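You operate a simulated robot arm through the tools that you are given. There is no shell and no other tool. Be economical: measure what you need, move in short steps, check, and stop when the job is done.

Carry out the task below with a simulated robot arm. There is one attempt and no reset: what you move stays moved.

JOB
Clear the result and test the meter again at 3 kV.
Fine: red stop button first, one press; earth lever up to TEST, one press of the green button, and back to EARTH when the test ends.

The check looks at the end state, three seconds after you hand in, the way a careful person would. Anything else that was tipped, shoved, dropped, spilled or broken makes it a failure.

ROBOT AND FRAMES
A 6-joint arm with a two-finger parallel gripper, fixed in place. Base frame: the origin is at the foot of the arm, x ahead of it, y to its left, z up. Readings come in mm, degrees, newtons and seconds.
With the tool pointing down near the work surface it reaches from about 100 to 340 mm from the base axis. Its first joint turns from -66.0 to 66.0 degrees. Payload 2.45 kg.
The TCP is the grasp point between the finger pads, 24 mm short of the fingertips. In the tool frame z runs along the fingers and y along their closing line. The gripper opens to 68 mm. The fingers are 17 mm wide and 10 mm thick; the gripper's body (40 by 70 mm) begins 41 mm behind the TCP.
Orientation is that of the tool frame in the base frame, as a unit quaternion [w, x, y, z]. With the fingers straight down and closing along the base's y, the tool's x points along the base's -x, its y along +y and its z along -z.

CONTROLS
- The arm moves only by the tool move_arm. Its argument "targets" is a list of rows, each a list of 3 entries, a list of its own where there are three numbers: the turn, a rotation vector about the tool's x, y, z in units of 5 degrees (1.0 is 5 degrees), then the shift along the tool's x, y, z in units of 40 mm (1.0 is 40 mm), then the opening, from 0 (shut) to 1 (fully open). In form: [[[rx, ry, rz], [tx, ty, tz], fingers], ...]. A call has 1 to 12 rows; each row shifts and turns the commanded pose from where the row before left it, along the tool's axes as they then stand. A call with a number of a shift or a turn outside -1 to 1 is refused whole. A row lasts 0.2 s, in which the tool goes at most 50 mm and 8.6 degrees; a call with a longer step from one row to the next is refused whole, and so is a gripper value outside its range. A pose out of reach is approached as far as the arm can. The call stops where the force on the tool passes 40 N (or 10 N more than at its start, if that is more) or the arm is blocked; 0.2 s more then pass. The fingers move at their own pace (about 108 mm/s each) and stop on an object; they squeeze with about 34 N. The grip force told is the motor's: it shows also when the fingers shut on nothing. Time passes only in rows, and 0.2 s behind the last, so rows that do not move let the fingers close. The reply holds the time, the measured pose of the TCP, the force on the tool along the base axes, the opening and the grip force, in the units named above and with some noise, with the torque about the TCP (base axes, N m) and any sound that the robot's microphone picked up.
- Cameras (640 x 400 px; columns grow to the right, rows downward): "scene" is fixed at [163, 426.2, 1440.4]; the picture's right is [-0.68, -0.73, 0.00], its down [-0.56, 0.52, -0.64] and it looks along [0.47, -0.44, -0.77] (base axes); focal length 340 px, centre (320, 200). "wrist" rides on the gripper at [84, 11, -75] in the tool frame; the picture's right is [-0.13, 0.99, 0.00], its down [-0.60, -0.08, -0.79] and it looks along [-0.79, -0.10, 0.61] (tool axes); focal length 251 px, centre (320, 200). There is no depth. A picture from a camera that has moved, and an enlarged one, comes with that camera's place and axes in the base frame and with its lens.
- capture(camera): a new picture of that camera. The clock stands still meanwhile.
- inspect(camera, box): a new picture of the part [left, top, right, bottom] of that camera's present view, enlarged. The clock stands still meanwhile.
- finish_job(): hands the job in; it is judged then, once.

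Go step by step. Nothing tells you positions but the pictures and the camera data: compare them with the known pose of the tool, close in by small moves and look again before you grip or let go. The budget is 120 turns and 68 pictures, counting those below and the enlarged ones. Unless the task says otherwise, let go and move clear before handing in, and close with one line.

The tools are called as a command line: name --argument value ..., lists and objects as JSON in quotes. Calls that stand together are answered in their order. move_arm: Moves the arm, as the interface text tells. Its arguments: {"type":"object","properties":{"targets":{"type":"array","items":{"type":"array"}}},"required":["targets"]} The other tools are called the same way: capture (camera) takes a picture; inspect (camera, box) takes an enlarged picture of a part of a camera's view; finish_job () hands the job in.

At the start:

```text
t: 0.0
ee_pos: [355.1, 254.6, 1027.6]
ee_rot: [0.0, 0.0, 1.0, 0.0]
contact_force: [-0.4, 0.1, -0.5]
moment: [-0.01, 0.01, -0.01]
gripper_width: 68.0
gripper_force: 0.1
```

scene: 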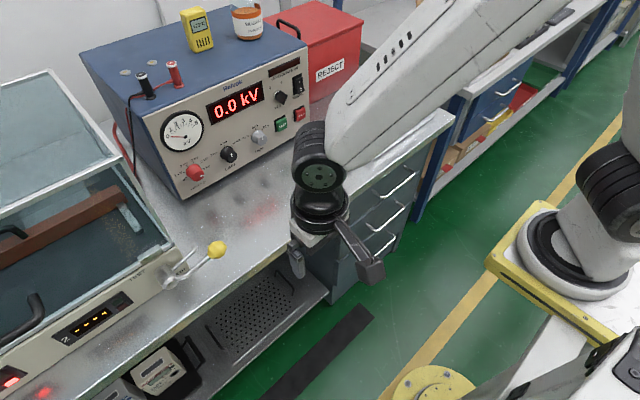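
wrist: 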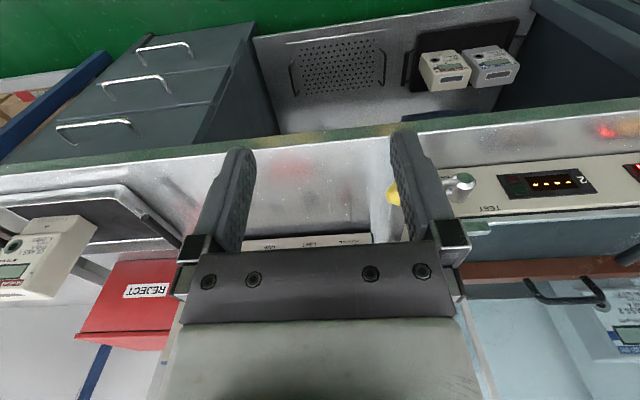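

I see a bench with a high-voltage tester (front panel with knobs, green and red buttons) and a yellow-knobbed earth lever on the test enclosure. I'll zoom in to read the labels first.

inspect --camera "scene" --box '[130, 40, 330, 200]'

inspect --camera "scene" --box '[0, 220, 260, 400]'

```text
2.50 times, centred on (230, 120) of scene
camera zoom: at [163.0, 426.2, 1440.4], right [-0.68, -0.73, 0.0], down [-0.56, 0.52, -0.64], along [0.47, -0.44, -0.77], focal length 850 px, centre (545, 400)
```

zoom: 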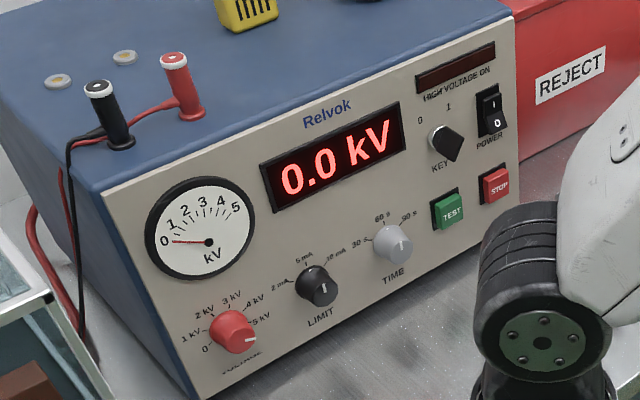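

```text
2.22 times, centred on (130, 310) of scene
camera zoom: at [163.0, 426.2, 1440.4], right [-0.68, -0.73, 0.0], down [-0.56, 0.52, -0.64], along [0.47, -0.44, -0.77], focal length 756 px, centre (742, -44)
```

zoom: 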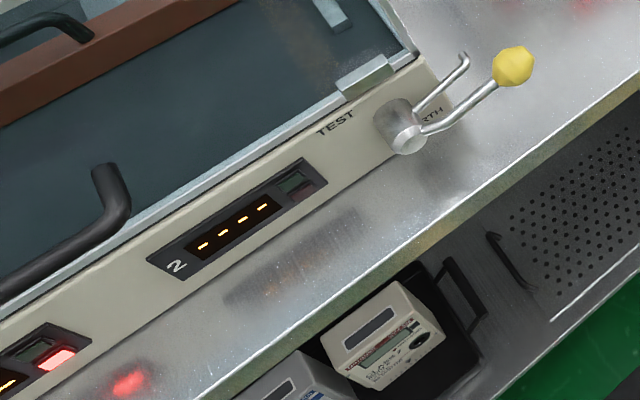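

The arm faces the bench along +x, with the tester panel facing it and the earth lever to its left. I tilt the tool up 35° to give the wrist camera a level view of the panel.

move_arm --targets '[[[0, -1, 0], [0, -0.5, 0], 0.3], [[0, -1, 0], [0, -0.5, 0], 0.3], [[0, -1, 0], [0, -0.5, 0], 0.3], [[0, -1, 0], [0, -0.5, 0], 0.3], [[0, -1, 0], [0, -0.5, 0], 0.3]]'

capture --camera "wrist"

capture --camera "scene"

```text
t: 1.2
ee_pos: [364.4, 165.0, 1027.4]
ee_rot: [0.217, 0.0, 0.976, 0.0]
contact_force: [-0.7, -0.4, 0.1]
moment: [0.03, 0.0, -0.01]
gripper_width: 20.3
gripper_force: 0.0
out of reach, approached as far as the arm can: row 5
```

```text
63 pictures are left
camera wrist: at [256.4, 175.2, 1060.7], right [0.12, 0.99, 0.06], down [0.21, -0.08, 0.97], along [0.97, -0.1, -0.22], focal length 251 px, centre (320, 200)
```

wrist: 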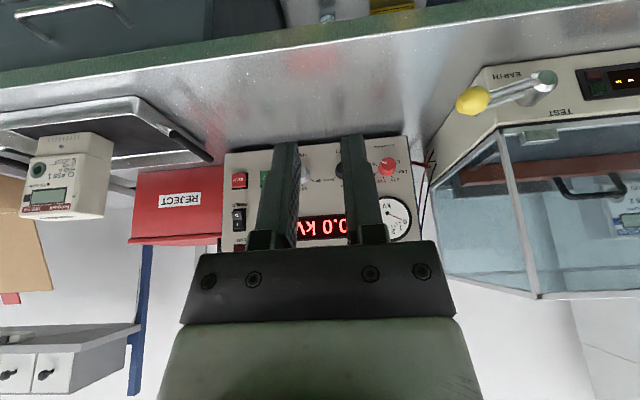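

```text
62 pictures are left
```

scene: 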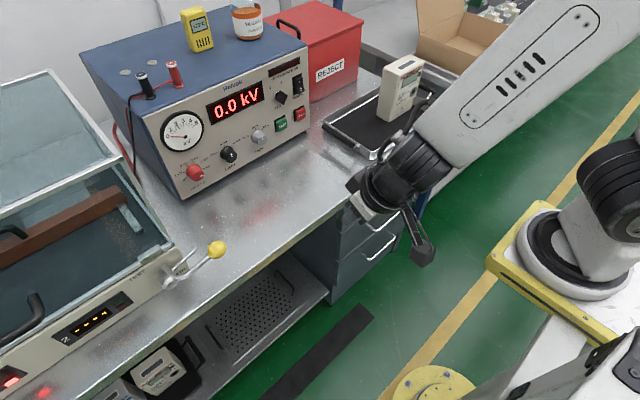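

STOP is at about (745,-46,894), the voltage knob (745,263,891) and the lever ball (541,333,889). I try moving forward while pitching to find what the arm can reach.

move_arm --targets '[[[0, 0, 0], [-0.9, 0, 0.42], 0.3], [[0, -1, 0], [-0.9, 0, 0.42], 0.3], [[0, -1, 0], [-0.8, 0, 0.5], 0.3], [[0, -1, 0], [-0.8, 0, 0.57], 0.3]]'

```text
t: 2.2
ee_pos: [522.1, 165.2, 1025.0]
ee_rot: [0.342, 0.0, 0.94, 0.0]
contact_force: [-0.3, 0.9, 0.0]
moment: [-0.01, -0.03, 0.01]
gripper_width: 20.4
gripper_force: 0.1
```

Reach grows going forward. I pitch on to horizontal and begin to roll so that the camera ends above the tool.

move_arm --targets '[[[0, -1, 0], [0, 0, 0], 0.3], [[0, -1, 0], [0, 0, 0], 0.3], [[0, -1, 0], [0, 0, 0], 0.3], [[0, -1, 0], [0, 0, 0], 0.3], [[0, -1, 0], [0, 0, 0], 0.3], [[0, -1, 0], [0, 0, 0], 0.3], [[0, -1, 0], [0, 0, 0], 0.3], [[0, -1, 0], [0, 0, 0], 0.3], [[0, -1, 0], [0, 0, 0], 0.3], [[0, -1, 0], [0, 0, 0], 0.3]]'

move_arm --targets '[[[0, 0, 1], [0, 0, 0], 0.3], [[0, 0, 1], [0, 0, 0], 0.3], [[0, 0, 1], [0, 0, 0], 0.3], [[0, 0, 1], [0, 0, 0], 0.3], [[0, 0, 1], [0, 0, 0], 0.3], [[0, 0, 1], [0, 0, 0], 0.3], [[0, 0, 1], [0, 0, 0], 0.3], [[0, 0, 1], [0, 0, 0], 0.3], [[0, 0, 1], [0, 0, 0], 0.3], [[0, 0, 1], [0, 0, 0], 0.3], [[0, 0, 1], [0, 0, 0], 0.3], [[0, 0, 1], [0, 0, 0], 0.3]]'

capture --camera "scene"

capture --camera "wrist"

```text
t: 4.4
ee_pos: [539.7, 190.1, 1061.7]
ee_rot: [0.707, -0.001, 0.707, -0.004]
contact_force: [-0.1, 0.0, -0.4]
moment: [-0.02, -0.03, 0.04]
gripper_width: 20.4
gripper_force: 0.0
out of reach, approached as far as the arm can: row 7, 8, 9, 10
```

```text
t: 7.0
ee_pos: [595.7, 393.7, 1346.7]
ee_rot: [0.611, 0.354, 0.616, 0.349]
contact_force: [0.2, -0.2, 0.6]
moment: [0.01, -0.02, 0.0]
gripper_width: 20.6
gripper_force: 0.0
out of reach, approached as far as the arm can: row 1, 2, 3, 4, 5, 6, 7, 8, 9, 10, 11, 12
```

```text
61 pictures are left
```

scene: 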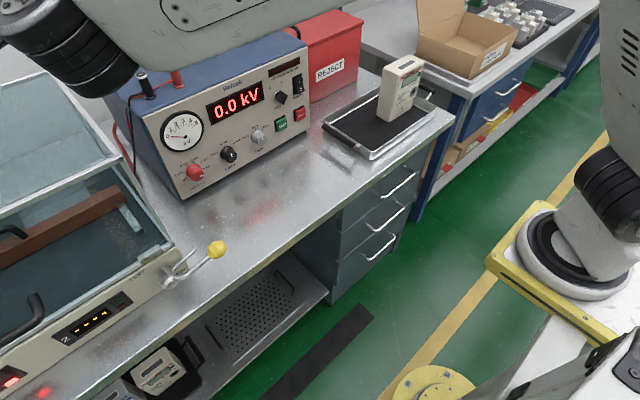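

```text
60 pictures are left
camera wrist: at [520.6, 471.8, 1315.1], right [0.01, 0.39, 0.92], down [-0.79, -0.56, 0.24], along [0.61, -0.73, 0.3], focal length 251 px, centre (320, 200)
```

wrist: 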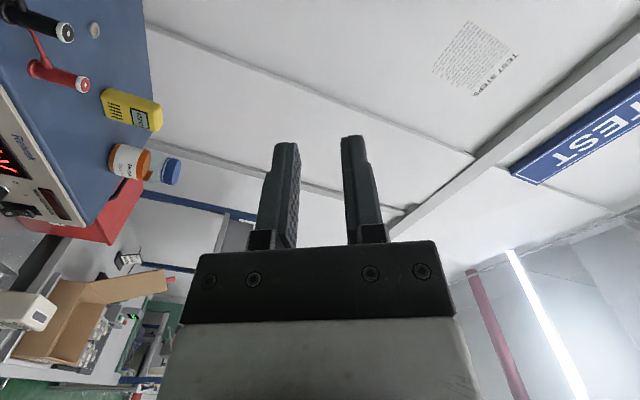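

The out-of-reach moves drifted the arm up; I must avoid those. There is a "TEST STEPS" note on the wall, so I read it.

inspect --camera "wrist" --box '[425, 15, 525, 100]'

inspect --camera "scene" --box '[500, 100, 640, 400]'

```text
4.71 times, centred on (475, 58) of wrist
camera zoom: at [520.6, 471.8, 1315.1], right [0.01, 0.39, 0.92], down [-0.79, -0.56, 0.24], along [0.61, -0.73, 0.3], focal length 1183 px, centre (-409, 871)
```

zoom: 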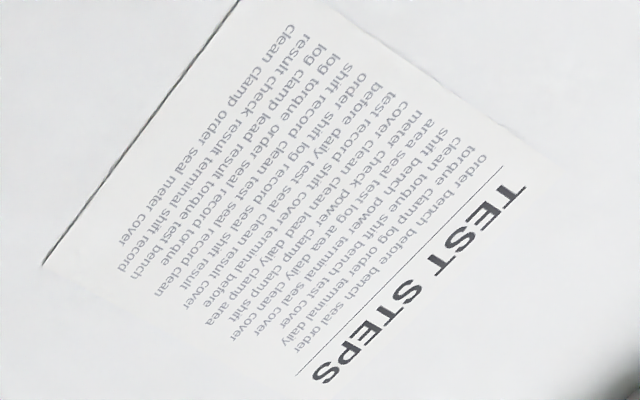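

```text
1.33 times, centred on (570, 250) of scene
camera zoom: at [163.0, 426.2, 1440.4], right [-0.68, -0.73, 0.0], down [-0.56, 0.52, -0.64], along [0.47, -0.44, -0.77], focal length 453 px, centre (-13, 133)
```

zoom: 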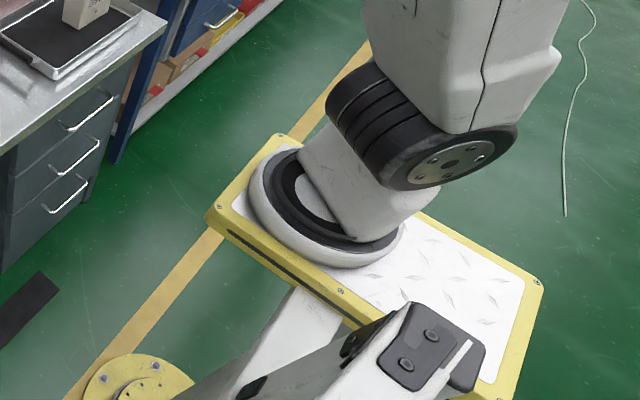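

The note is only filler text. I go down and forward again with the tool level, closer to the panel where a horizontal tool should be reachable.

move_arm --targets '[[[0, 0, 0], [0.03, -0.98, 0.2], 0.3], [[0, 0, 0], [0.03, -0.98, 0.2], 0.3], [[0, 0, 0], [0.03, -0.98, 0.2], 0.3], [[0, 0, 0], [0.03, -0.98, 0.2], 0.3], [[0, 0, 0], [0.03, -0.98, 0.2], 0.3], [[0, 0, 0], [0.03, -0.98, 0.2], 0.3]]'

```text
t: 8.4
ee_pos: [711.4, 395.3, 1296.7]
ee_rot: [0.612, 0.355, 0.614, 0.35]
contact_force: [0.3, 1.6, 0.2]
moment: [-0.02, 0.02, 0.02]
gripper_width: 20.5
gripper_force: 0.0
out of reach, approached as far as the arm can: row 1, 2, 3, 4, 5, 6
```

The arm slides along a limit in this posture. I undo the roll and tilt back down to 50° to get it in a good posture again.

move_arm --targets '[[[0, 0, -1], [0, 0, 0], 0.3], [[0, 0, -1], [0, 0, 0], 0.3], [[0, 0, -1], [0, 0, 0], 0.3], [[0, 0, -1], [0, 0, 0], 0.3], [[0, 0, -1], [0, 0, 0], 0.3], [[0, 0, -1], [0, 0, 0], 0.3], [[0, 0, -1], [0, 0, 0], 0.3], [[0, 0, -1], [0, 0, 0], 0.3], [[0, 0, -1], [0, 0, 0], 0.3], [[0, 0, -1], [0, 0, 0], 0.3], [[0, 0, -1], [0, 0, 0], 0.3], [[0, 0, -1], [0, 0, 0], 0.3]]'

move_arm --targets '[[[0, 1, 0], [0, 0, 0], 0.3], [[0, 1, 0], [0, 0, 0], 0.3], [[0, 1, 0], [0, 0, 0], 0.3], [[0, 1, 0], [0, 0, 0], 0.3], [[0, 1, 0], [0, 0, 0], 0.3], [[0, 1, 0], [0, 0, 0], 0.3], [[0, 1, 0], [0, 0, 0], 0.3], [[0, 1, 0], [0, 0, 0], 0.3]]'

```text
t: 11.0
ee_pos: [710.5, 392.8, 1295.2]
ee_rot: [0.707, 0.0, 0.707, 0.0]
contact_force: [-0.5, 0.1, 0.2]
moment: [-0.01, -0.01, -0.01]
gripper_width: 20.4
gripper_force: 0.2
```

```text
t: 12.8
ee_pos: [709.7, 394.1, 1295.6]
ee_rot: [0.422, 0.001, 0.907, -0.001]
contact_force: [0.5, 0.3, 0.1]
moment: [-0.04, -0.02, 0.0]
gripper_width: 20.6
gripper_force: 0.0
```

move_arm --targets '[[[0, 0, 0], [0.92, -0.52, 0.26], 0.3], [[0, 0, 0], [0.92, -0.52, 0.26], 0.3], [[0, 0, 0], [0.92, -0.52, 0.26], 0.3], [[0, 0, 0], [0.92, -0.52, 0.26], 0.3], [[0, 0, 0], [0.92, -0.52, 0.26], 0.3], [[0, 0, 0], [0.92, -0.52, 0.26], 0.3], [[0, 0, 0], [0.92, -0.52, 0.26], 0.3]]'

capture --camera "wrist"

capture --camera "scene"

```text
t: 14.4
ee_pos: [600.9, 250.0, 1050.8]
ee_rot: [0.422, 0.0, 0.906, 0.001]
contact_force: [1.1, -0.3, -0.3]
moment: [0.02, -0.02, -0.03]
gripper_width: 20.7
gripper_force: 0.0
```

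```text
57 pictures are left
camera wrist: at [489.2, 260.7, 1034.9], right [0.08, 0.99, 0.1], down [-0.22, -0.08, 0.97], along [0.97, -0.1, 0.21], focal length 251 px, centre (320, 200)
```

wrist: 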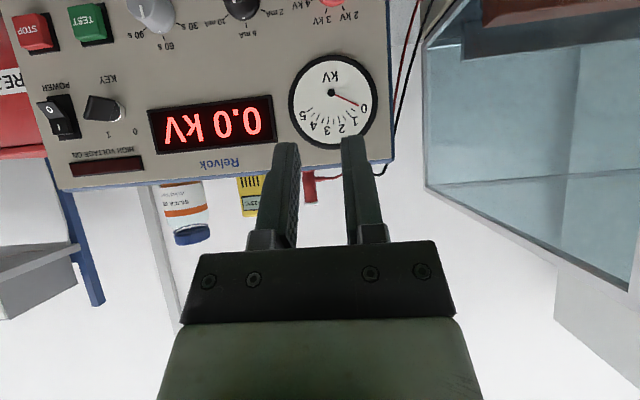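

```text
56 pictures are left
```

scene: 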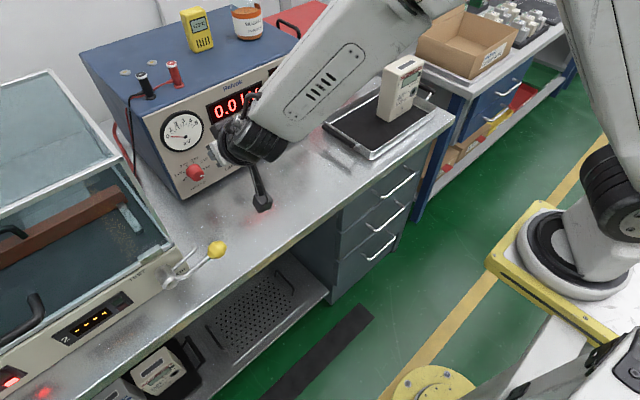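

I'm in a good posture at 50° tilt with a clear view of the panel. Next I go in front of the STOP button, fingers shut.

move_arm --targets '[[[0, 0, 0], [0.27, -0.906, 0.39], 0], [[0, 0, 0], [0.27, -0.906, 0.39], 0], [[0, 0, 0], [0.27, -0.906, 0.39], 0], [[0, 0, 0], [0.27, -0.906, 0.39], 0], [[0, 0, 0], [0.27, -0.906, 0.39], 0], [[0, 0, 0], [0.27, -0.906, 0.39], 0], [[0, 0, 0], [0.27, -0.906, 0.39], 0], [[0, 0, 0], [0.27, -0.906, 0.39], 0]]'

capture --camera "wrist"

inspect --camera "scene" --box '[150, 60, 350, 220]'

```text
t: 16.2
ee_pos: [636.1, 58.0, 914.4]
ee_rot: [0.422, 0.008, 0.907, -0.009]
contact_force: [-0.9, 0.0, 0.4]
moment: [0.02, 0.0, 0.05]
gripper_width: 0.1
gripper_force: 23.6
out of reach, approached as far as the arm can: row 6, 7, 8
```

```text
55 pictures are left
camera wrist: at [525.1, 71.7, 898.2], right [0.11, 0.99, 0.09], down [-0.22, -0.06, 0.97], along [0.97, -0.12, 0.21], focal length 251 px, centre (320, 200)
```

wrist: 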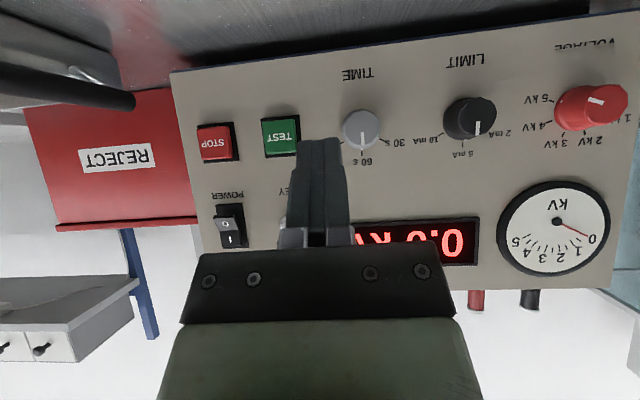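

```text
2.50 times, centred on (250, 140) of scene
camera zoom: at [163.0, 426.2, 1440.4], right [-0.68, -0.73, 0.0], down [-0.56, 0.52, -0.64], along [0.47, -0.44, -0.77], focal length 850 px, centre (495, 350)
```

zoom: 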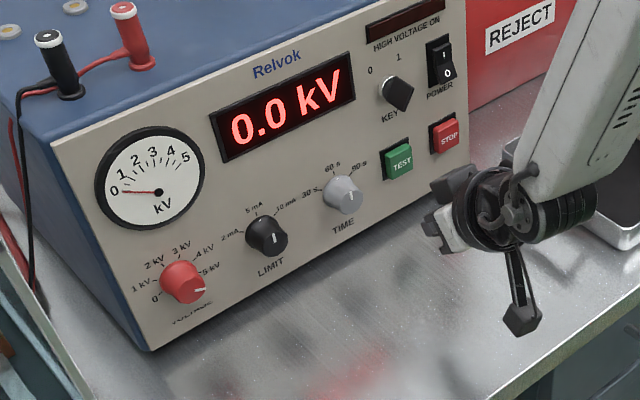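

The arm stops short at y≈58 in this orientation. I look at its posture to understand which joint limits it.

capture --camera "scene"

```text
53 pictures are left
```

scene: 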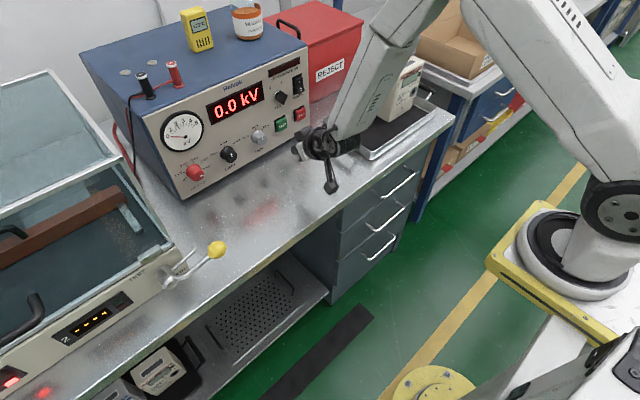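

The wrist bend appears to be the limit when nearer the arm's base, so I reduce tilt to 35° and go on towards STOP.

move_arm --targets '[[[0, 1, 0], [0, 0, 0], 0], [[0, 1, 0], [0, 0, 0], 0], [[0, 1, 0], [0, 0, 0], 0], [[0, 0, 0], [0, -0.8, 0], 0], [[0, 0, 0], [0, -0.8, 0], 0], [[0, 0, 0], [0, -0.8, 0], 0]]'

capture --camera "wrist"

```text
t: 17.6
ee_pos: [627.5, 28.0, 908.0]
ee_rot: [0.299, 0.002, 0.954, -0.006]
contact_force: [0.4, -0.4, -0.5]
moment: [0.0, 0.01, 0.0]
gripper_width: 0.0
gripper_force: 23.3
out of reach, approached as far as the arm can: row 1, 5, 6
```

```text
52 pictures are left
camera wrist: at [516.8, 40.2, 920.8], right [0.11, 0.99, 0.06], down [0.04, -0.07, 1.0], along [0.99, -0.11, -0.05], focal length 251 px, centre (320, 200)
```

wrist: 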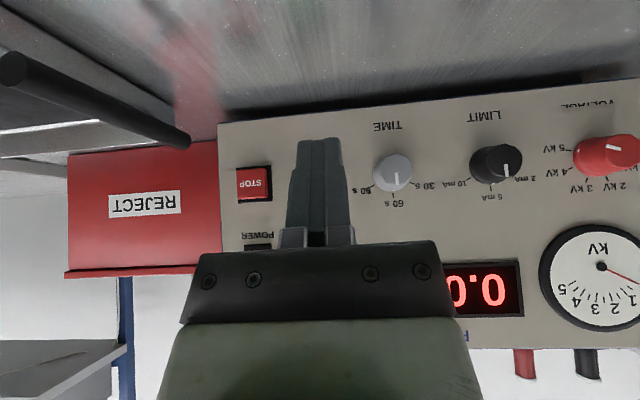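

move_arm --targets '[[[0, 0, 0], [-0.6, 0, 0.43], 0], [[0, 0, 0], [-0.6, 0, 0.43], 0], [[0, 0, 0], [0, -0.6, 0], 0], [[0, 0, 0], [0, -0.6, 0], 0], [[0, 0, 0], [0, -0.6, 0], 0]]'

```text
t: 18.8
ee_pos: [678.5, -2.5, 900.8]
ee_rot: [0.29, 0.004, 0.957, -0.012]
contact_force: [-0.2, 0.1, -0.2]
moment: [-0.01, -0.01, -0.01]
gripper_width: 0.0
gripper_force: 22.9
out of reach, approached as far as the arm can: row 1, 3, 4, 5
```

Yawing the fingertips toward -y should gain the missing distance; I yaw about 15° while shifting.

move_arm --targets '[[[0.574, 0, 0.819], [0, -0.33, 0], 0], [[0.574, 0, 0.819], [0, -0.33, 0], 0], [[0.574, 0, 0.819], [0, -0.33, 0], 0]]'

capture --camera "wrist"

inspect --camera "scene" --box '[220, 60, 380, 180]'

```text
t: 19.6
ee_pos: [681.1, -69.3, 905.5]
ee_rot: [0.298, 0.124, 0.946, -0.04]
contact_force: [0.0, -0.5, -0.2]
moment: [0.0, 0.01, 0.01]
gripper_width: 0.3
gripper_force: 23.7
out of reach, approached as far as the arm can: row 1
```

```text
51 pictures are left
camera wrist: at [576.7, -28.9, 919.1], right [0.36, 0.93, 0.07], down [0.02, -0.09, 1.0], along [0.93, -0.36, -0.05], focal length 251 px, centre (320, 200)
```

wrist: 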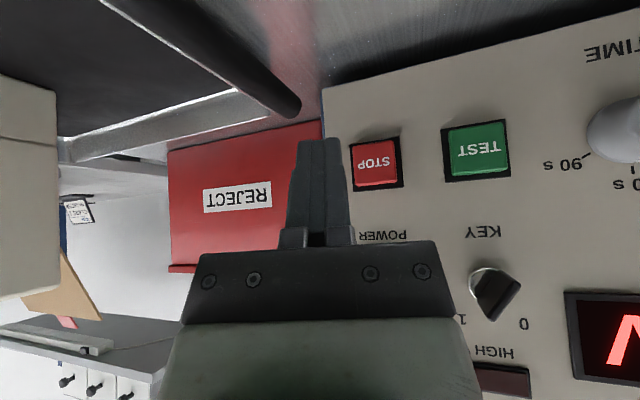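

```text
3.33 times, centred on (300, 120) of scene
camera zoom: at [163.0, 426.2, 1440.4], right [-0.68, -0.73, 0.0], down [-0.56, 0.52, -0.64], along [0.47, -0.44, -0.77], focal length 1134 px, centre (387, 467)
```

zoom: 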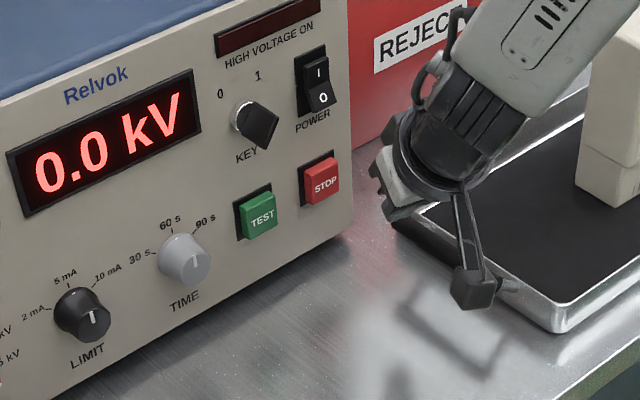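

The STOP face is at about (755,-54,887), TEST at (755,8,887). I line the fingertips up before STOP, about 10 mm short.

move_arm --targets '[[[0, 0, 0], [-0.345, 0.26, 0.29], 0], [[0, 0, 0], [-0.345, 0.26, 0.29], 0]]'

inspect --camera "scene" --box '[240, 70, 360, 160]'

capture --camera "wrist"

```text
t: 20.2
ee_pos: [722.7, -56.5, 902.1]
ee_rot: [0.297, 0.124, 0.946, -0.039]
contact_force: [-1.1, 0.8, 0.3]
moment: [0.01, -0.01, 0.01]
gripper_width: 0.1
gripper_force: 23.6
```

```text
4.44 times, centred on (300, 115) of scene
camera zoom: at [163.0, 426.2, 1440.4], right [-0.68, -0.73, 0.0], down [-0.56, 0.52, -0.64], along [0.47, -0.44, -0.77], focal length 1511 px, centre (409, 578)
```

zoom: 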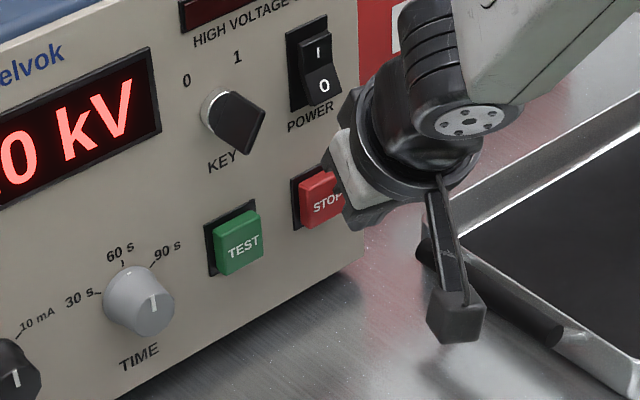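

```text
48 pictures are left
camera wrist: at [617.5, -18.8, 916.2], right [0.36, 0.93, 0.07], down [0.02, -0.09, 1.0], along [0.93, -0.35, -0.05], focal length 251 px, centre (320, 200)
```

wrist: 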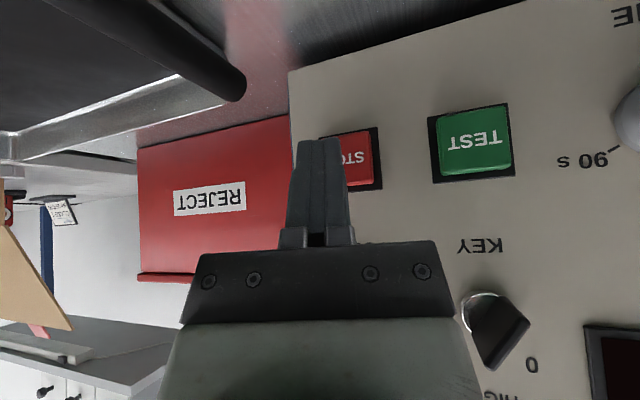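

The fingertips sit right before STOP. I advance slowly to contact.

move_arm --targets '[[[0, 0, 0], [-0.05, 0.016, 0.0346], 0], [[0, 0, 0], [-0.05, 0.016, 0.0346], 0], [[0, 0, 0], [-0.05, 0.016, 0.0346], 0], [[0, 0, 0], [-0.05, 0.016, 0.0346], 0], [[0, 0, 0], [-0.05, 0.016, 0.0346], 0]]'

```text
t: 21.4
ee_pos: [734.8, -57.5, 902.7]
ee_rot: [0.299, 0.124, 0.945, -0.039]
contact_force: [0.3, -0.7, 0.2]
moment: [-0.02, -0.03, 0.02]
gripper_width: 0.0
gripper_force: 24.1
```

move_arm --targets '[[[0, 0, 0], [-0.05, 0.016, 0.0346], 0], [[0, 0, 0], [-0.05, 0.016, 0.0346], 0]]'

inspect --camera "scene" --box '[240, 70, 360, 160]'

```text
t: 22.0
ee_pos: [740.8, -56.9, 902.6]
ee_rot: [0.298, 0.124, 0.946, -0.04]
contact_force: [-3.0, -0.1, 1.9]
moment: [-0.02, -0.05, 0.03]
gripper_width: 0.0
gripper_force: 24.2
heard: click
```

```text
4.44 times, centred on (300, 115) of scene
camera zoom: at [162.8, 426.2, 1440.4], right [-0.68, -0.73, 0.0], down [-0.56, 0.52, -0.64], along [0.47, -0.44, -0.77], focal length 1511 px, centre (409, 578)
```

zoom: 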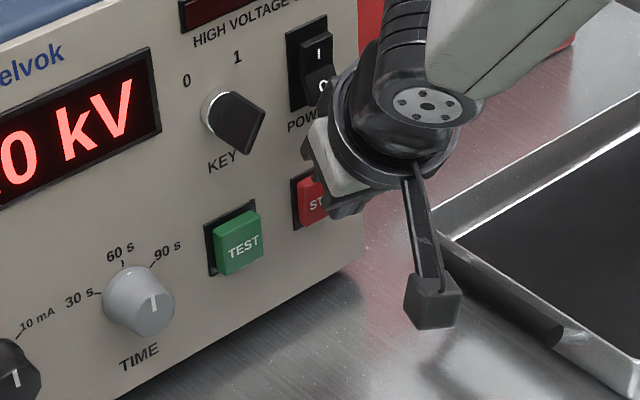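

A click: STOP was pressed once. I back away and check the lamps.

move_arm --targets '[[[0, 0, 0], [0.4, -0.13, -0.28], 0], [[0, 0, 0], [0.4, -0.13, -0.28], 0], [[0, 0, 0], [0.4, -0.13, -0.28], 0]]'

capture --camera "scene"

inspect --camera "scene" --box '[0, 220, 260, 400]'

```text
t: 22.8
ee_pos: [681.4, -57.3, 903.0]
ee_rot: [0.299, 0.125, 0.945, -0.038]
contact_force: [0.0, -0.2, 0.4]
moment: [0.0, -0.01, 0.0]
gripper_width: 0.0
gripper_force: 23.6
```

```text
46 pictures are left
```

scene: 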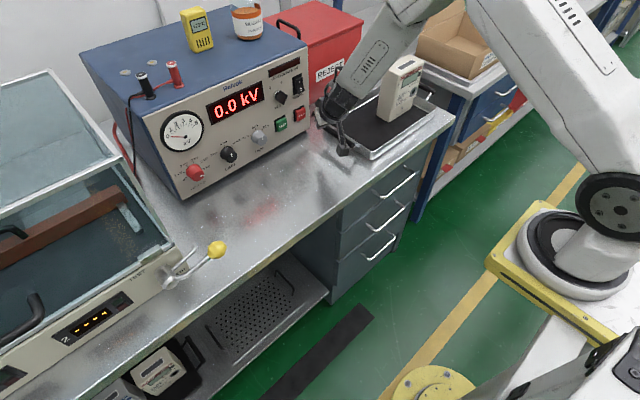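

```text
2.22 times, centred on (130, 310) of scene
camera zoom: at [163.0, 426.2, 1440.4], right [-0.68, -0.73, 0.0], down [-0.56, 0.52, -0.64], along [0.47, -0.44, -0.77], focal length 756 px, centre (742, -44)
```

zoom: 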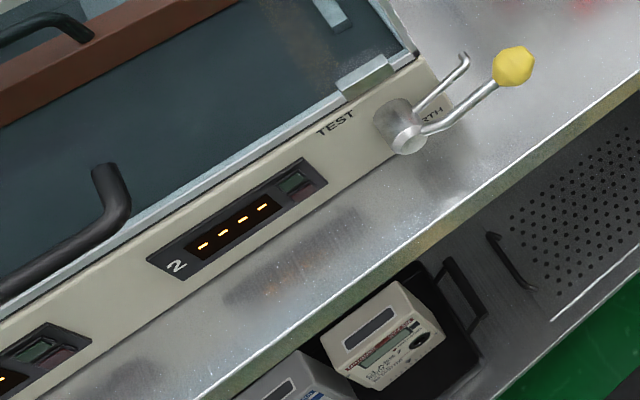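

The result lamp has gone out. Now the voltage knob, still at 5 kV, must go to 3 kV; I move in front of it with 50° tilt and no yaw.

move_arm --targets '[[[0, 0, 0], [0.5, -0.26, -0.96], 0.4], [[0, 0, 0], [0.19, 0.87, -0.135], 0.4], [[0, 0, 0], [0.19, 0.87, -0.135], 0.4], [[0, 0, 0], [0.19, 0.87, -0.135], 0.4], [[0, 0, 0], [0.19, 0.87, -0.135], 0.5], [[0, 0, 0], [0.19, 0.87, -0.135], 0.5], [[-0.574, 0, -0.82], [0, 0, 0], 0.5], [[-0.574, 0, -0.82], [0, 0, 0], 0.5], [[-0.574, 0, -0.82], [0, 0, 0], 0.5], [[0, -1, 0], [0, 0.9, 0], 0.5], [[0, -1, 0], [0, 0.9, 0], 0.5], [[0, -1, 0], [0, 0.9, 0], 0.5]]'

move_arm --targets '[[[0, 0, 0], [0, 0.8, 0], 0.7]]'

capture --camera "wrist"

inspect --camera "scene" --box '[150, 130, 240, 220]'

```text
t: 25.4
ee_pos: [639.7, 231.8, 920.3]
ee_rot: [0.424, 0.0, 0.906, 0.001]
contact_force: [0.5, 0.1, -0.3]
moment: [0.01, 0.01, -0.03]
gripper_width: 34.2
gripper_force: 0.0
```

```text
t: 25.8
ee_pos: [641.0, 261.7, 923.2]
ee_rot: [0.423, 0.001, 0.906, 0.0]
contact_force: [0.4, -0.5, 0.0]
moment: [-0.02, 0.0, -0.02]
gripper_width: 47.5
gripper_force: 0.1
```

```text
44 pictures are left
camera wrist: at [528.6, 273.6, 906.6], right [0.08, 0.99, 0.1], down [-0.22, -0.08, 0.97], along [0.97, -0.1, 0.21], focal length 251 px, centre (320, 200)
```

wrist: 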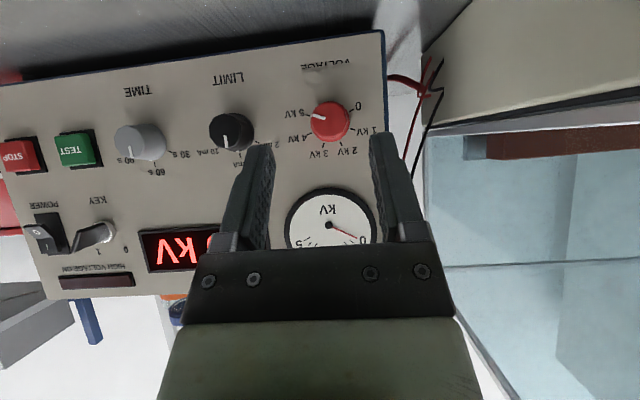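

```text
4.44 times, centred on (195, 175) of scene
camera zoom: at [163.0, 426.2, 1440.4], right [-0.68, -0.73, 0.0], down [-0.56, 0.52, -0.64], along [0.47, -0.44, -0.77], focal length 1511 px, centre (876, 311)
```

zoom: 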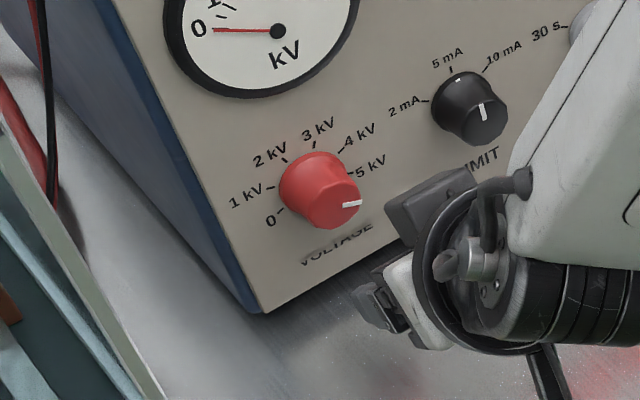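

inspect --camera "wrist" --box '[270, 60, 390, 170]'

```text
3.64 times, centred on (330, 115) of wrist
camera zoom: at [528.6, 273.6, 906.6], right [0.08, 0.99, 0.1], down [-0.22, -0.08, 0.97], along [0.97, -0.1, 0.21], focal length 914 px, centre (284, 509)
```

zoom: 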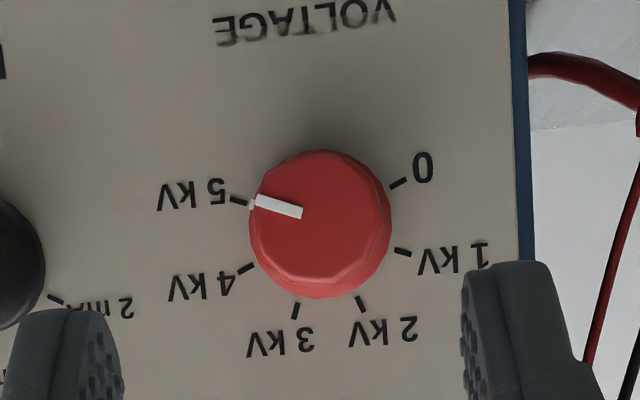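

The pointer is at 5 kV and the ticks are about 45° apart, so 3 kV is a quarter turn counter-clockwise. The knob axis is about y 264, z 889. I test in free air whether the tool can swing 45° about the knob's axis.

move_arm --targets '[[[-0.643, 0, 0.766], [0, 0, 0], 0.7], [[-0.643, 0, 0.766], [0, 0, 0], 0.7], [[-0.643, 0, 0.766], [0, 0, 0], 0.7], [[-0.643, 0, 0.766], [0, 0, 0], 0.7], [[-0.643, 0, 0.766], [0, 0, 0], 0.7], [[-0.643, 0, 0.766], [0, 0, 0], 0.7], [[-0.643, 0, 0.766], [0, 0, 0], 0.7], [[-0.643, 0, 0.766], [0, 0, 0], 0.7], [[-0.643, 0, 0.766], [0, 0, 0], 0.7]]'

```text
t: 27.5
ee_pos: [711.3, 362.4, 983.3]
ee_rot: [0.397, 0.124, 0.879, 0.234]
contact_force: [-55.0, -36.5, 26.7]
moment: [0.54, -0.63, -0.3]
gripper_width: 25.6
gripper_force: 0.0
out of reach, approached as far as the arm can: row 4, 5, 6, 7, 8
stopped in row 8: the force on the tool passed its limit at 121 N (the readings are from after the stop); the commanded pose is now the measured one
```

The arm drifted again and touched something hard. I look right away before moving.

capture --camera "scene"

capture --camera "wrist"

```text
41 pictures are left
```

scene: 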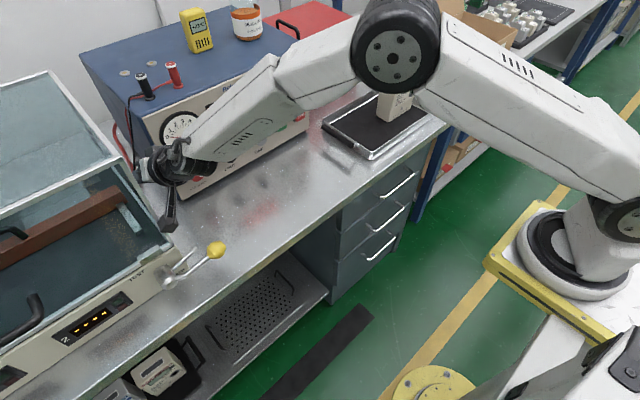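

```text
40 pictures are left
camera wrist: at [599.8, 381.6, 978.9], right [0.12, 0.8, 0.59], down [-0.21, -0.56, 0.8], along [0.97, -0.21, 0.1], focal length 251 px, centre (320, 200)
```

wrist: 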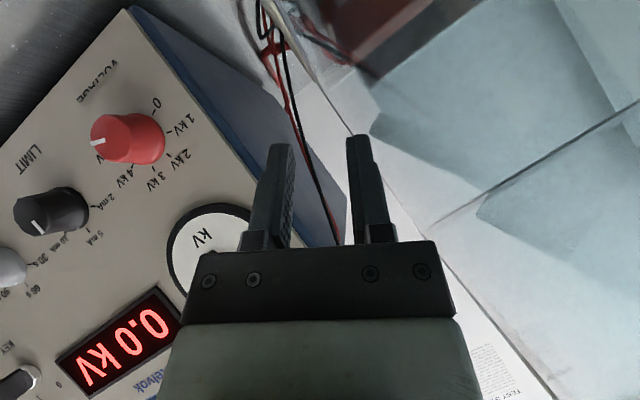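

It seems the fingers went between tester and enclosure; nothing looks displaced. I back straight out.

move_arm --targets '[[[0, 0, 0], [0.33, -0.015, -0.38], 0.35], [[0, 0, 0], [0.33, -0.015, -0.38], 0.35], [[0, 0, 0], [0.33, -0.015, -0.38], 0.35], [[0, 0, 0], [0.33, -0.015, -0.38], 0.35]]'

capture --camera "scene"

```text
t: 28.4
ee_pos: [675.3, 363.6, 991.7]
ee_rot: [0.401, 0.142, 0.878, 0.219]
contact_force: [0.1, -10.9, 1.9]
moment: [0.17, -0.04, 0.12]
gripper_width: 20.6
gripper_force: 0.0
out of reach, approached as far as the arm can: row 1, 2, 3, 4
stopped in row 4: the force on the tool passed its limit at 88 N (the readings are from after the stop); the commanded pose is now the measured one
```

```text
39 pictures are left
```

scene: 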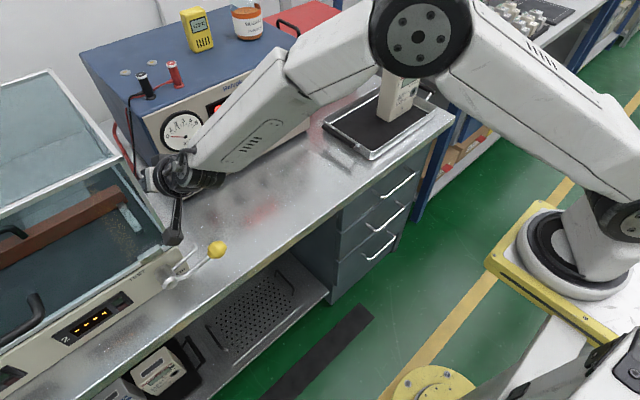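

The camera bracket is close to the enclosure's edge. I move away to -y and untwist at the same time.

move_arm --targets '[[[0.655, -0.03, -0.756], [-0.3, -0.34, -0.25], 0.35], [[0.655, -0.03, -0.756], [-0.3, -0.34, -0.25], 0.35], [[0.655, -0.03, -0.756], [-0.3, -0.34, -0.25], 0.35]]'

```text
t: 29.2
ee_pos: [672.1, 310.9, 1016.0]
ee_rot: [0.41, 0.087, 0.902, 0.103]
contact_force: [-0.3, -0.4, 0.5]
moment: [0.0, 0.05, 0.0]
gripper_width: 23.7
gripper_force: 0.1
```

move_arm --targets '[[[0.655, -0.03, -0.756], [0, -0.5, 0], 0.35], [[0.655, 0, -0.756], [0, -0.5, 0], 0.35]]'

capture --camera "scene"

capture --camera "wrist"

```text
t: 29.8
ee_pos: [667.5, 270.1, 1007.8]
ee_rot: [0.411, 0.051, 0.91, 0.023]
contact_force: [1.2, -0.3, 0.3]
moment: [-0.01, 0.04, -0.01]
gripper_width: 23.8
gripper_force: 0.1
```

```text
38 pictures are left
```

scene: 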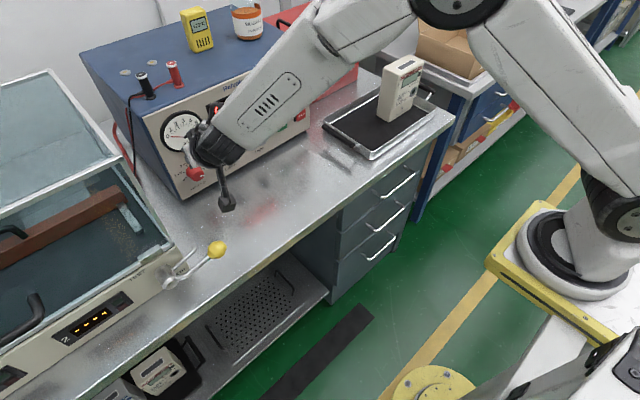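

```text
37 pictures are left
camera wrist: at [557.9, 290.1, 994.7], right [0.16, 0.97, 0.18], down [-0.21, -0.15, 0.97], along [0.97, -0.19, 0.18], focal length 251 px, centre (320, 200)
```

wrist: 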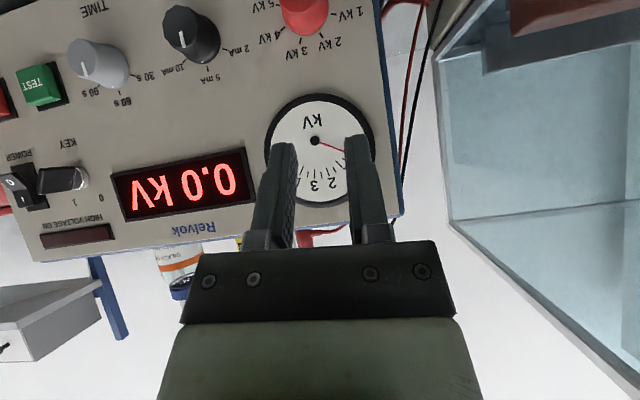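

Nothing was displaced. Swinging the wrist to -y is blocked but to +y should work, which is the needed direction, so I'll turn the knob by ratcheting. I go to the knob level, upright, gripper opened to 50 mm.

move_arm --targets '[[[0, 0, -0.9], [0, 0, 0], 0.74], [[0, 0, -0.38], [0, 0, 0], 0.74], [[0, 0, 0], [0.675, -0.05, 0.595], 0.74], [[0, 0, 0], [0.675, -0.05, 0.595], 0.74], [[0, 0, 0], [0.675, -0.05, 0.595], 0.74]]'

capture --camera "wrist"

```text
t: 31.0
ee_pos: [669.8, 264.8, 898.6]
ee_rot: [0.413, 0.001, 0.911, 0.001]
contact_force: [0.8, 0.1, -0.5]
moment: [0.01, 0.03, 0.01]
gripper_width: 50.6
gripper_force: 0.0
```

```text
36 pictures are left
camera wrist: at [557.6, 275.0, 885.1], right [0.08, 0.99, 0.1], down [-0.2, -0.08, 0.98], along [0.98, -0.1, 0.19], focal length 251 px, centre (320, 200)
```

wrist: 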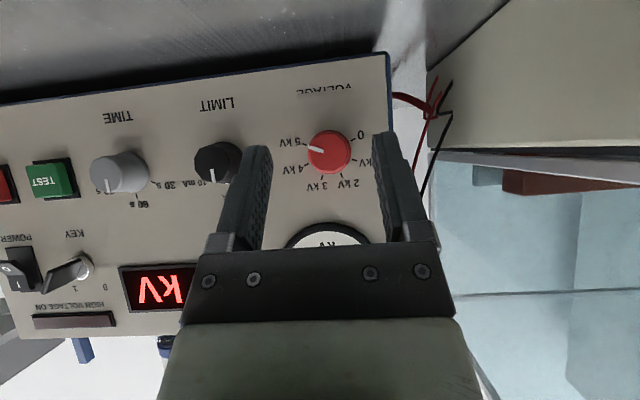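

The knob is centred between the fingers. I advance to straddle it.

move_arm --targets '[[[0, 0, 0], [-0.41, 0, 0.47], 0.74], [[0, 0, 0], [-0.41, 0, 0.47], 0.74], [[0, 0, 0], [-0.083, 0, 0.094], 0.74]]'

capture --camera "wrist"

inspect --camera "scene" --box '[140, 110, 280, 220]'

```text
t: 31.8
ee_pos: [723.9, 265.5, 899.5]
ee_rot: [0.412, 0.0, 0.911, 0.0]
contact_force: [0.4, 0.6, 0.3]
moment: [0.02, 0.04, 0.0]
gripper_width: 50.3
gripper_force: 0.1
```

```text
35 pictures are left
camera wrist: at [612.0, 275.5, 886.3], right [0.08, 0.99, 0.1], down [-0.2, -0.08, 0.98], along [0.98, -0.1, 0.19], focal length 251 px, centre (320, 200)
```

wrist: 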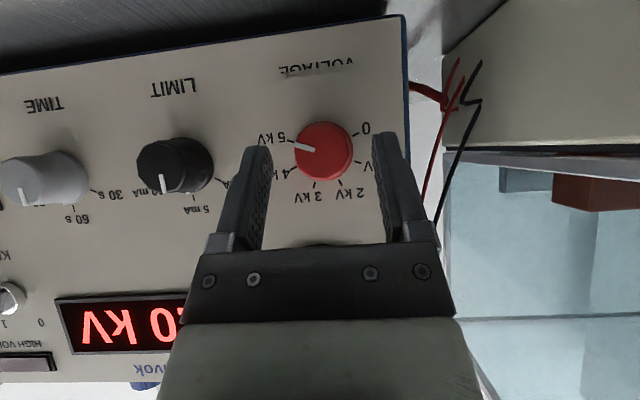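

```text
3.64 times, centred on (210, 165) of scene
camera zoom: at [163.0, 426.2, 1440.4], right [-0.68, -0.73, 0.0], down [-0.56, 0.52, -0.64], along [0.47, -0.44, -0.77], focal length 1237 px, centre (720, 327)
```

zoom: 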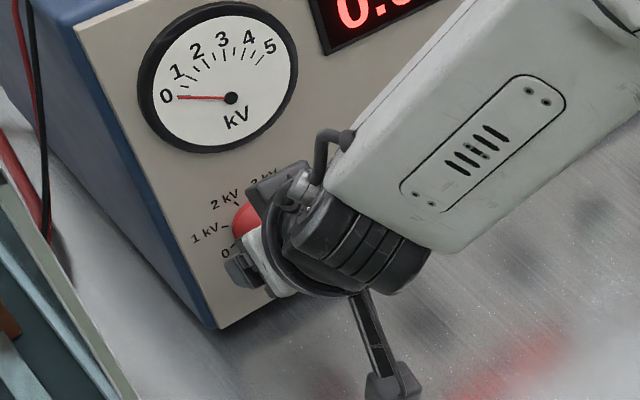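

No contact yet and the tips may be just at the knob's front. I ease forward 12 mm more, watching the force.

move_arm --targets '[[[0, 0, 0], [-0.066, 0, 0.0752], 0.74], [[0, 0, 0], [-0.066, 0, 0.0752], 0.74], [[0, 0, 0], [-0.066, 0, 0.0752], 0.74]]'

capture --camera "wrist"

```text
t: 32.6
ee_pos: [735.0, 264.7, 901.2]
ee_rot: [0.413, 0.0, 0.911, 0.001]
contact_force: [-0.4, -0.5, -0.1]
moment: [0.04, 0.01, 0.03]
gripper_width: 50.4
gripper_force: 0.1
```

```text
33 pictures are left
camera wrist: at [623.2, 275.4, 886.4], right [0.08, 0.99, 0.1], down [-0.2, -0.08, 0.98], along [0.98, -0.1, 0.19], focal length 251 px, centre (320, 200)
```

wrist: 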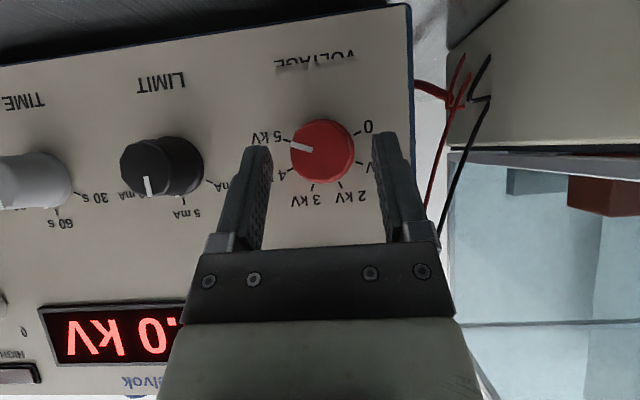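

The fingertips should now overlap the knob's sides. I lower 3 mm and close on it.

move_arm --targets '[[[0, 0, 0], [0.056, 0, 0.05], 0.74], [[0, 0, 0], [0, 0, 0], 0.2], [[0, 0, 0], [0, 0, 0], 0.2], [[0, 0, 0], [0, 0, 0], 0.2]]'

capture --camera "wrist"

```text
t: 33.6
ee_pos: [735.2, 265.3, 897.2]
ee_rot: [0.414, -0.001, 0.91, 0.001]
contact_force: [-0.2, -0.1, -0.2]
moment: [-0.01, -0.1, -0.02]
gripper_width: 31.9
gripper_force: 44.9
```

```text
32 pictures are left
camera wrist: at [623.0, 275.5, 884.1], right [0.08, 0.99, 0.1], down [-0.2, -0.08, 0.98], along [0.98, -0.1, 0.19], focal length 251 px, centre (320, 200)
```

wrist: 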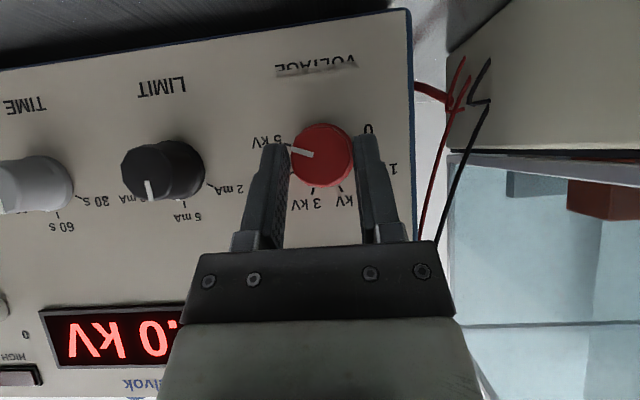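

Gripped at 32 mm with no side load. I turn 20° counter-clockwise about the knob axis and check.

move_arm --targets '[[[0.33, 0, -0.376], [0, 0.01, 0], 0.2], [[0.33, 0, -0.376], [0, 0.01, 0], 0.2], [[0.33, 0, -0.376], [0, 0.01, 0], 0.2], [[0.33, 0, -0.376], [0, 0.01, 0], 0.2], [[0.33, 0, -0.376], [0, 0.01, 0], 0.2], [[0.33, 0, -0.376], [0, 0.01, 0], 0.2], [[0.33, 0, -0.376], [0, 0.01, 0], 0.2], [[0.33, 0, -0.376], [0, 0.01, 0], 0.2]]'

capture --camera "wrist"

```text
t: 35.4
ee_pos: [734.1, 269.6, 896.9]
ee_rot: [0.407, -0.072, 0.897, -0.158]
contact_force: [-17.2, -0.2, 11.4]
moment: [-0.07, 0.18, -0.15]
gripper_width: 31.8
gripper_force: 45.2
```

```text
31 pictures are left
camera wrist: at [622.9, 273.9, 880.4], right [0.08, 0.97, -0.25], down [-0.2, 0.26, 0.94], along [0.98, -0.03, 0.21], focal length 251 px, centre (320, 200)
```

wrist: 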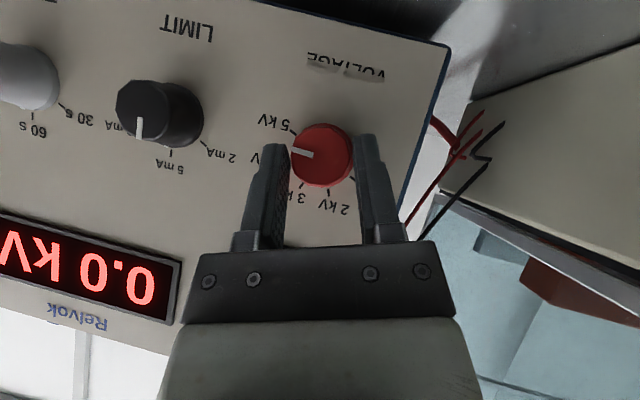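

The knob follows. I continue another 25° easing slightly outward to relieve the axial push.

move_arm --targets '[[[0.33, 0, -0.376], [0.01, 0.01, -0.012], 0.2], [[0.33, 0, -0.376], [0.01, 0.01, -0.012], 0.2], [[0.33, 0, -0.376], [0, 0.01, 0], 0.2], [[0.33, 0, -0.376], [0, 0.01, 0], 0.2], [[0.33, 0, -0.376], [0, 0.01, 0], 0.2], [[0.33, 0, -0.376], [0, 0.01, 0], 0.2], [[0.33, 0, -0.376], [0, 0.01, 0], 0.2], [[0.33, 0, -0.376], [0, 0.01, 0], 0.2], [[0.33, 0, -0.376], [0, 0.01, 0], 0.2], [[0.33, 0, -0.376], [0, 0.01, 0], 0.2]]'

capture --camera "wrist"

```text
t: 37.6
ee_pos: [734.7, 272.5, 895.5]
ee_rot: [0.381, -0.161, 0.842, -0.347]
contact_force: [16.9, 12.2, -0.1]
moment: [0.12, 0.11, 0.08]
gripper_width: 31.6
gripper_force: 45.3
```

```text
30 pictures are left
camera wrist: at [622.6, 270.0, 877.1], right [0.08, 0.77, -0.63], down [-0.2, 0.63, 0.75], along [0.98, 0.06, 0.21], focal length 251 px, centre (320, 200)
```

wrist: 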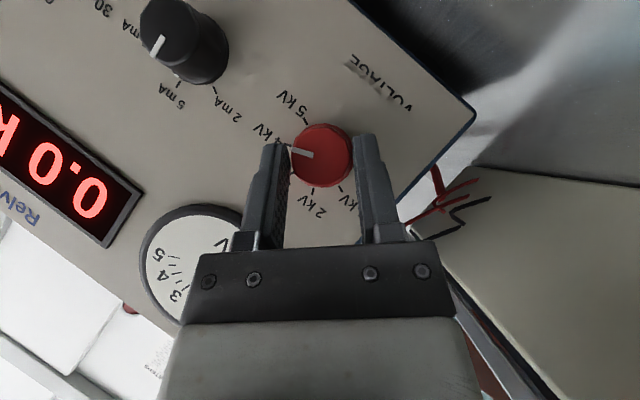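

The pointer is at about 4 kV after 45°. I release, swing back 45° about the knob and grip again.

move_arm --targets '[[[0, 0, 0], [0, 0, 0], 0.74], [[0, 0, 0], [0, 0, 0], 0.74], [[-0.66, 0, 0.752], [0, -0.02, 0], 0.74], [[-0.66, 0, 0.752], [0, -0.02, 0], 0.74], [[-0.66, 0, 0.752], [0, -0.02, 0], 0.74], [[-0.66, 0, 0.752], [0, -0.02, 0], 0.74], [[-0.66, 0, 0.752], [0, -0.02, 0], 0.74], [[-0.66, 0, 0.752], [0, -0.02, 0], 0.74], [[-0.66, 0, 0.752], [0, -0.02, 0], 0.74], [[-0.66, 0, 0.752], [0, -0.02, 0], 0.74], [[-0.66, 0, 0.752], [0, -0.02, 0], 0.74]]'

inspect --camera "wrist" --box '[250, 90, 400, 220]'

```text
t: 40.0
ee_pos: [733.5, 265.3, 897.3]
ee_rot: [0.412, 0.0, 0.911, 0.002]
contact_force: [0.0, 0.0, 0.6]
moment: [-0.04, 0.02, -0.02]
gripper_width: 50.3
gripper_force: 0.1
```

```text
3.08 times, centred on (325, 155) of wrist
camera zoom: at [622.0, 276.1, 883.9], right [0.08, 0.99, 0.1], down [-0.2, -0.08, 0.98], along [0.98, -0.1, 0.19], focal length 774 px, centre (305, 338)
```

zoom: 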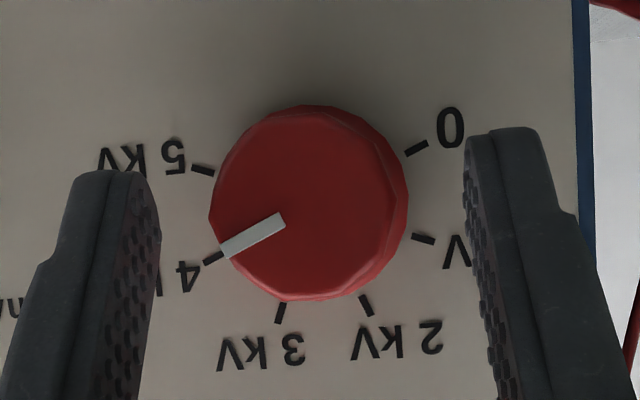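

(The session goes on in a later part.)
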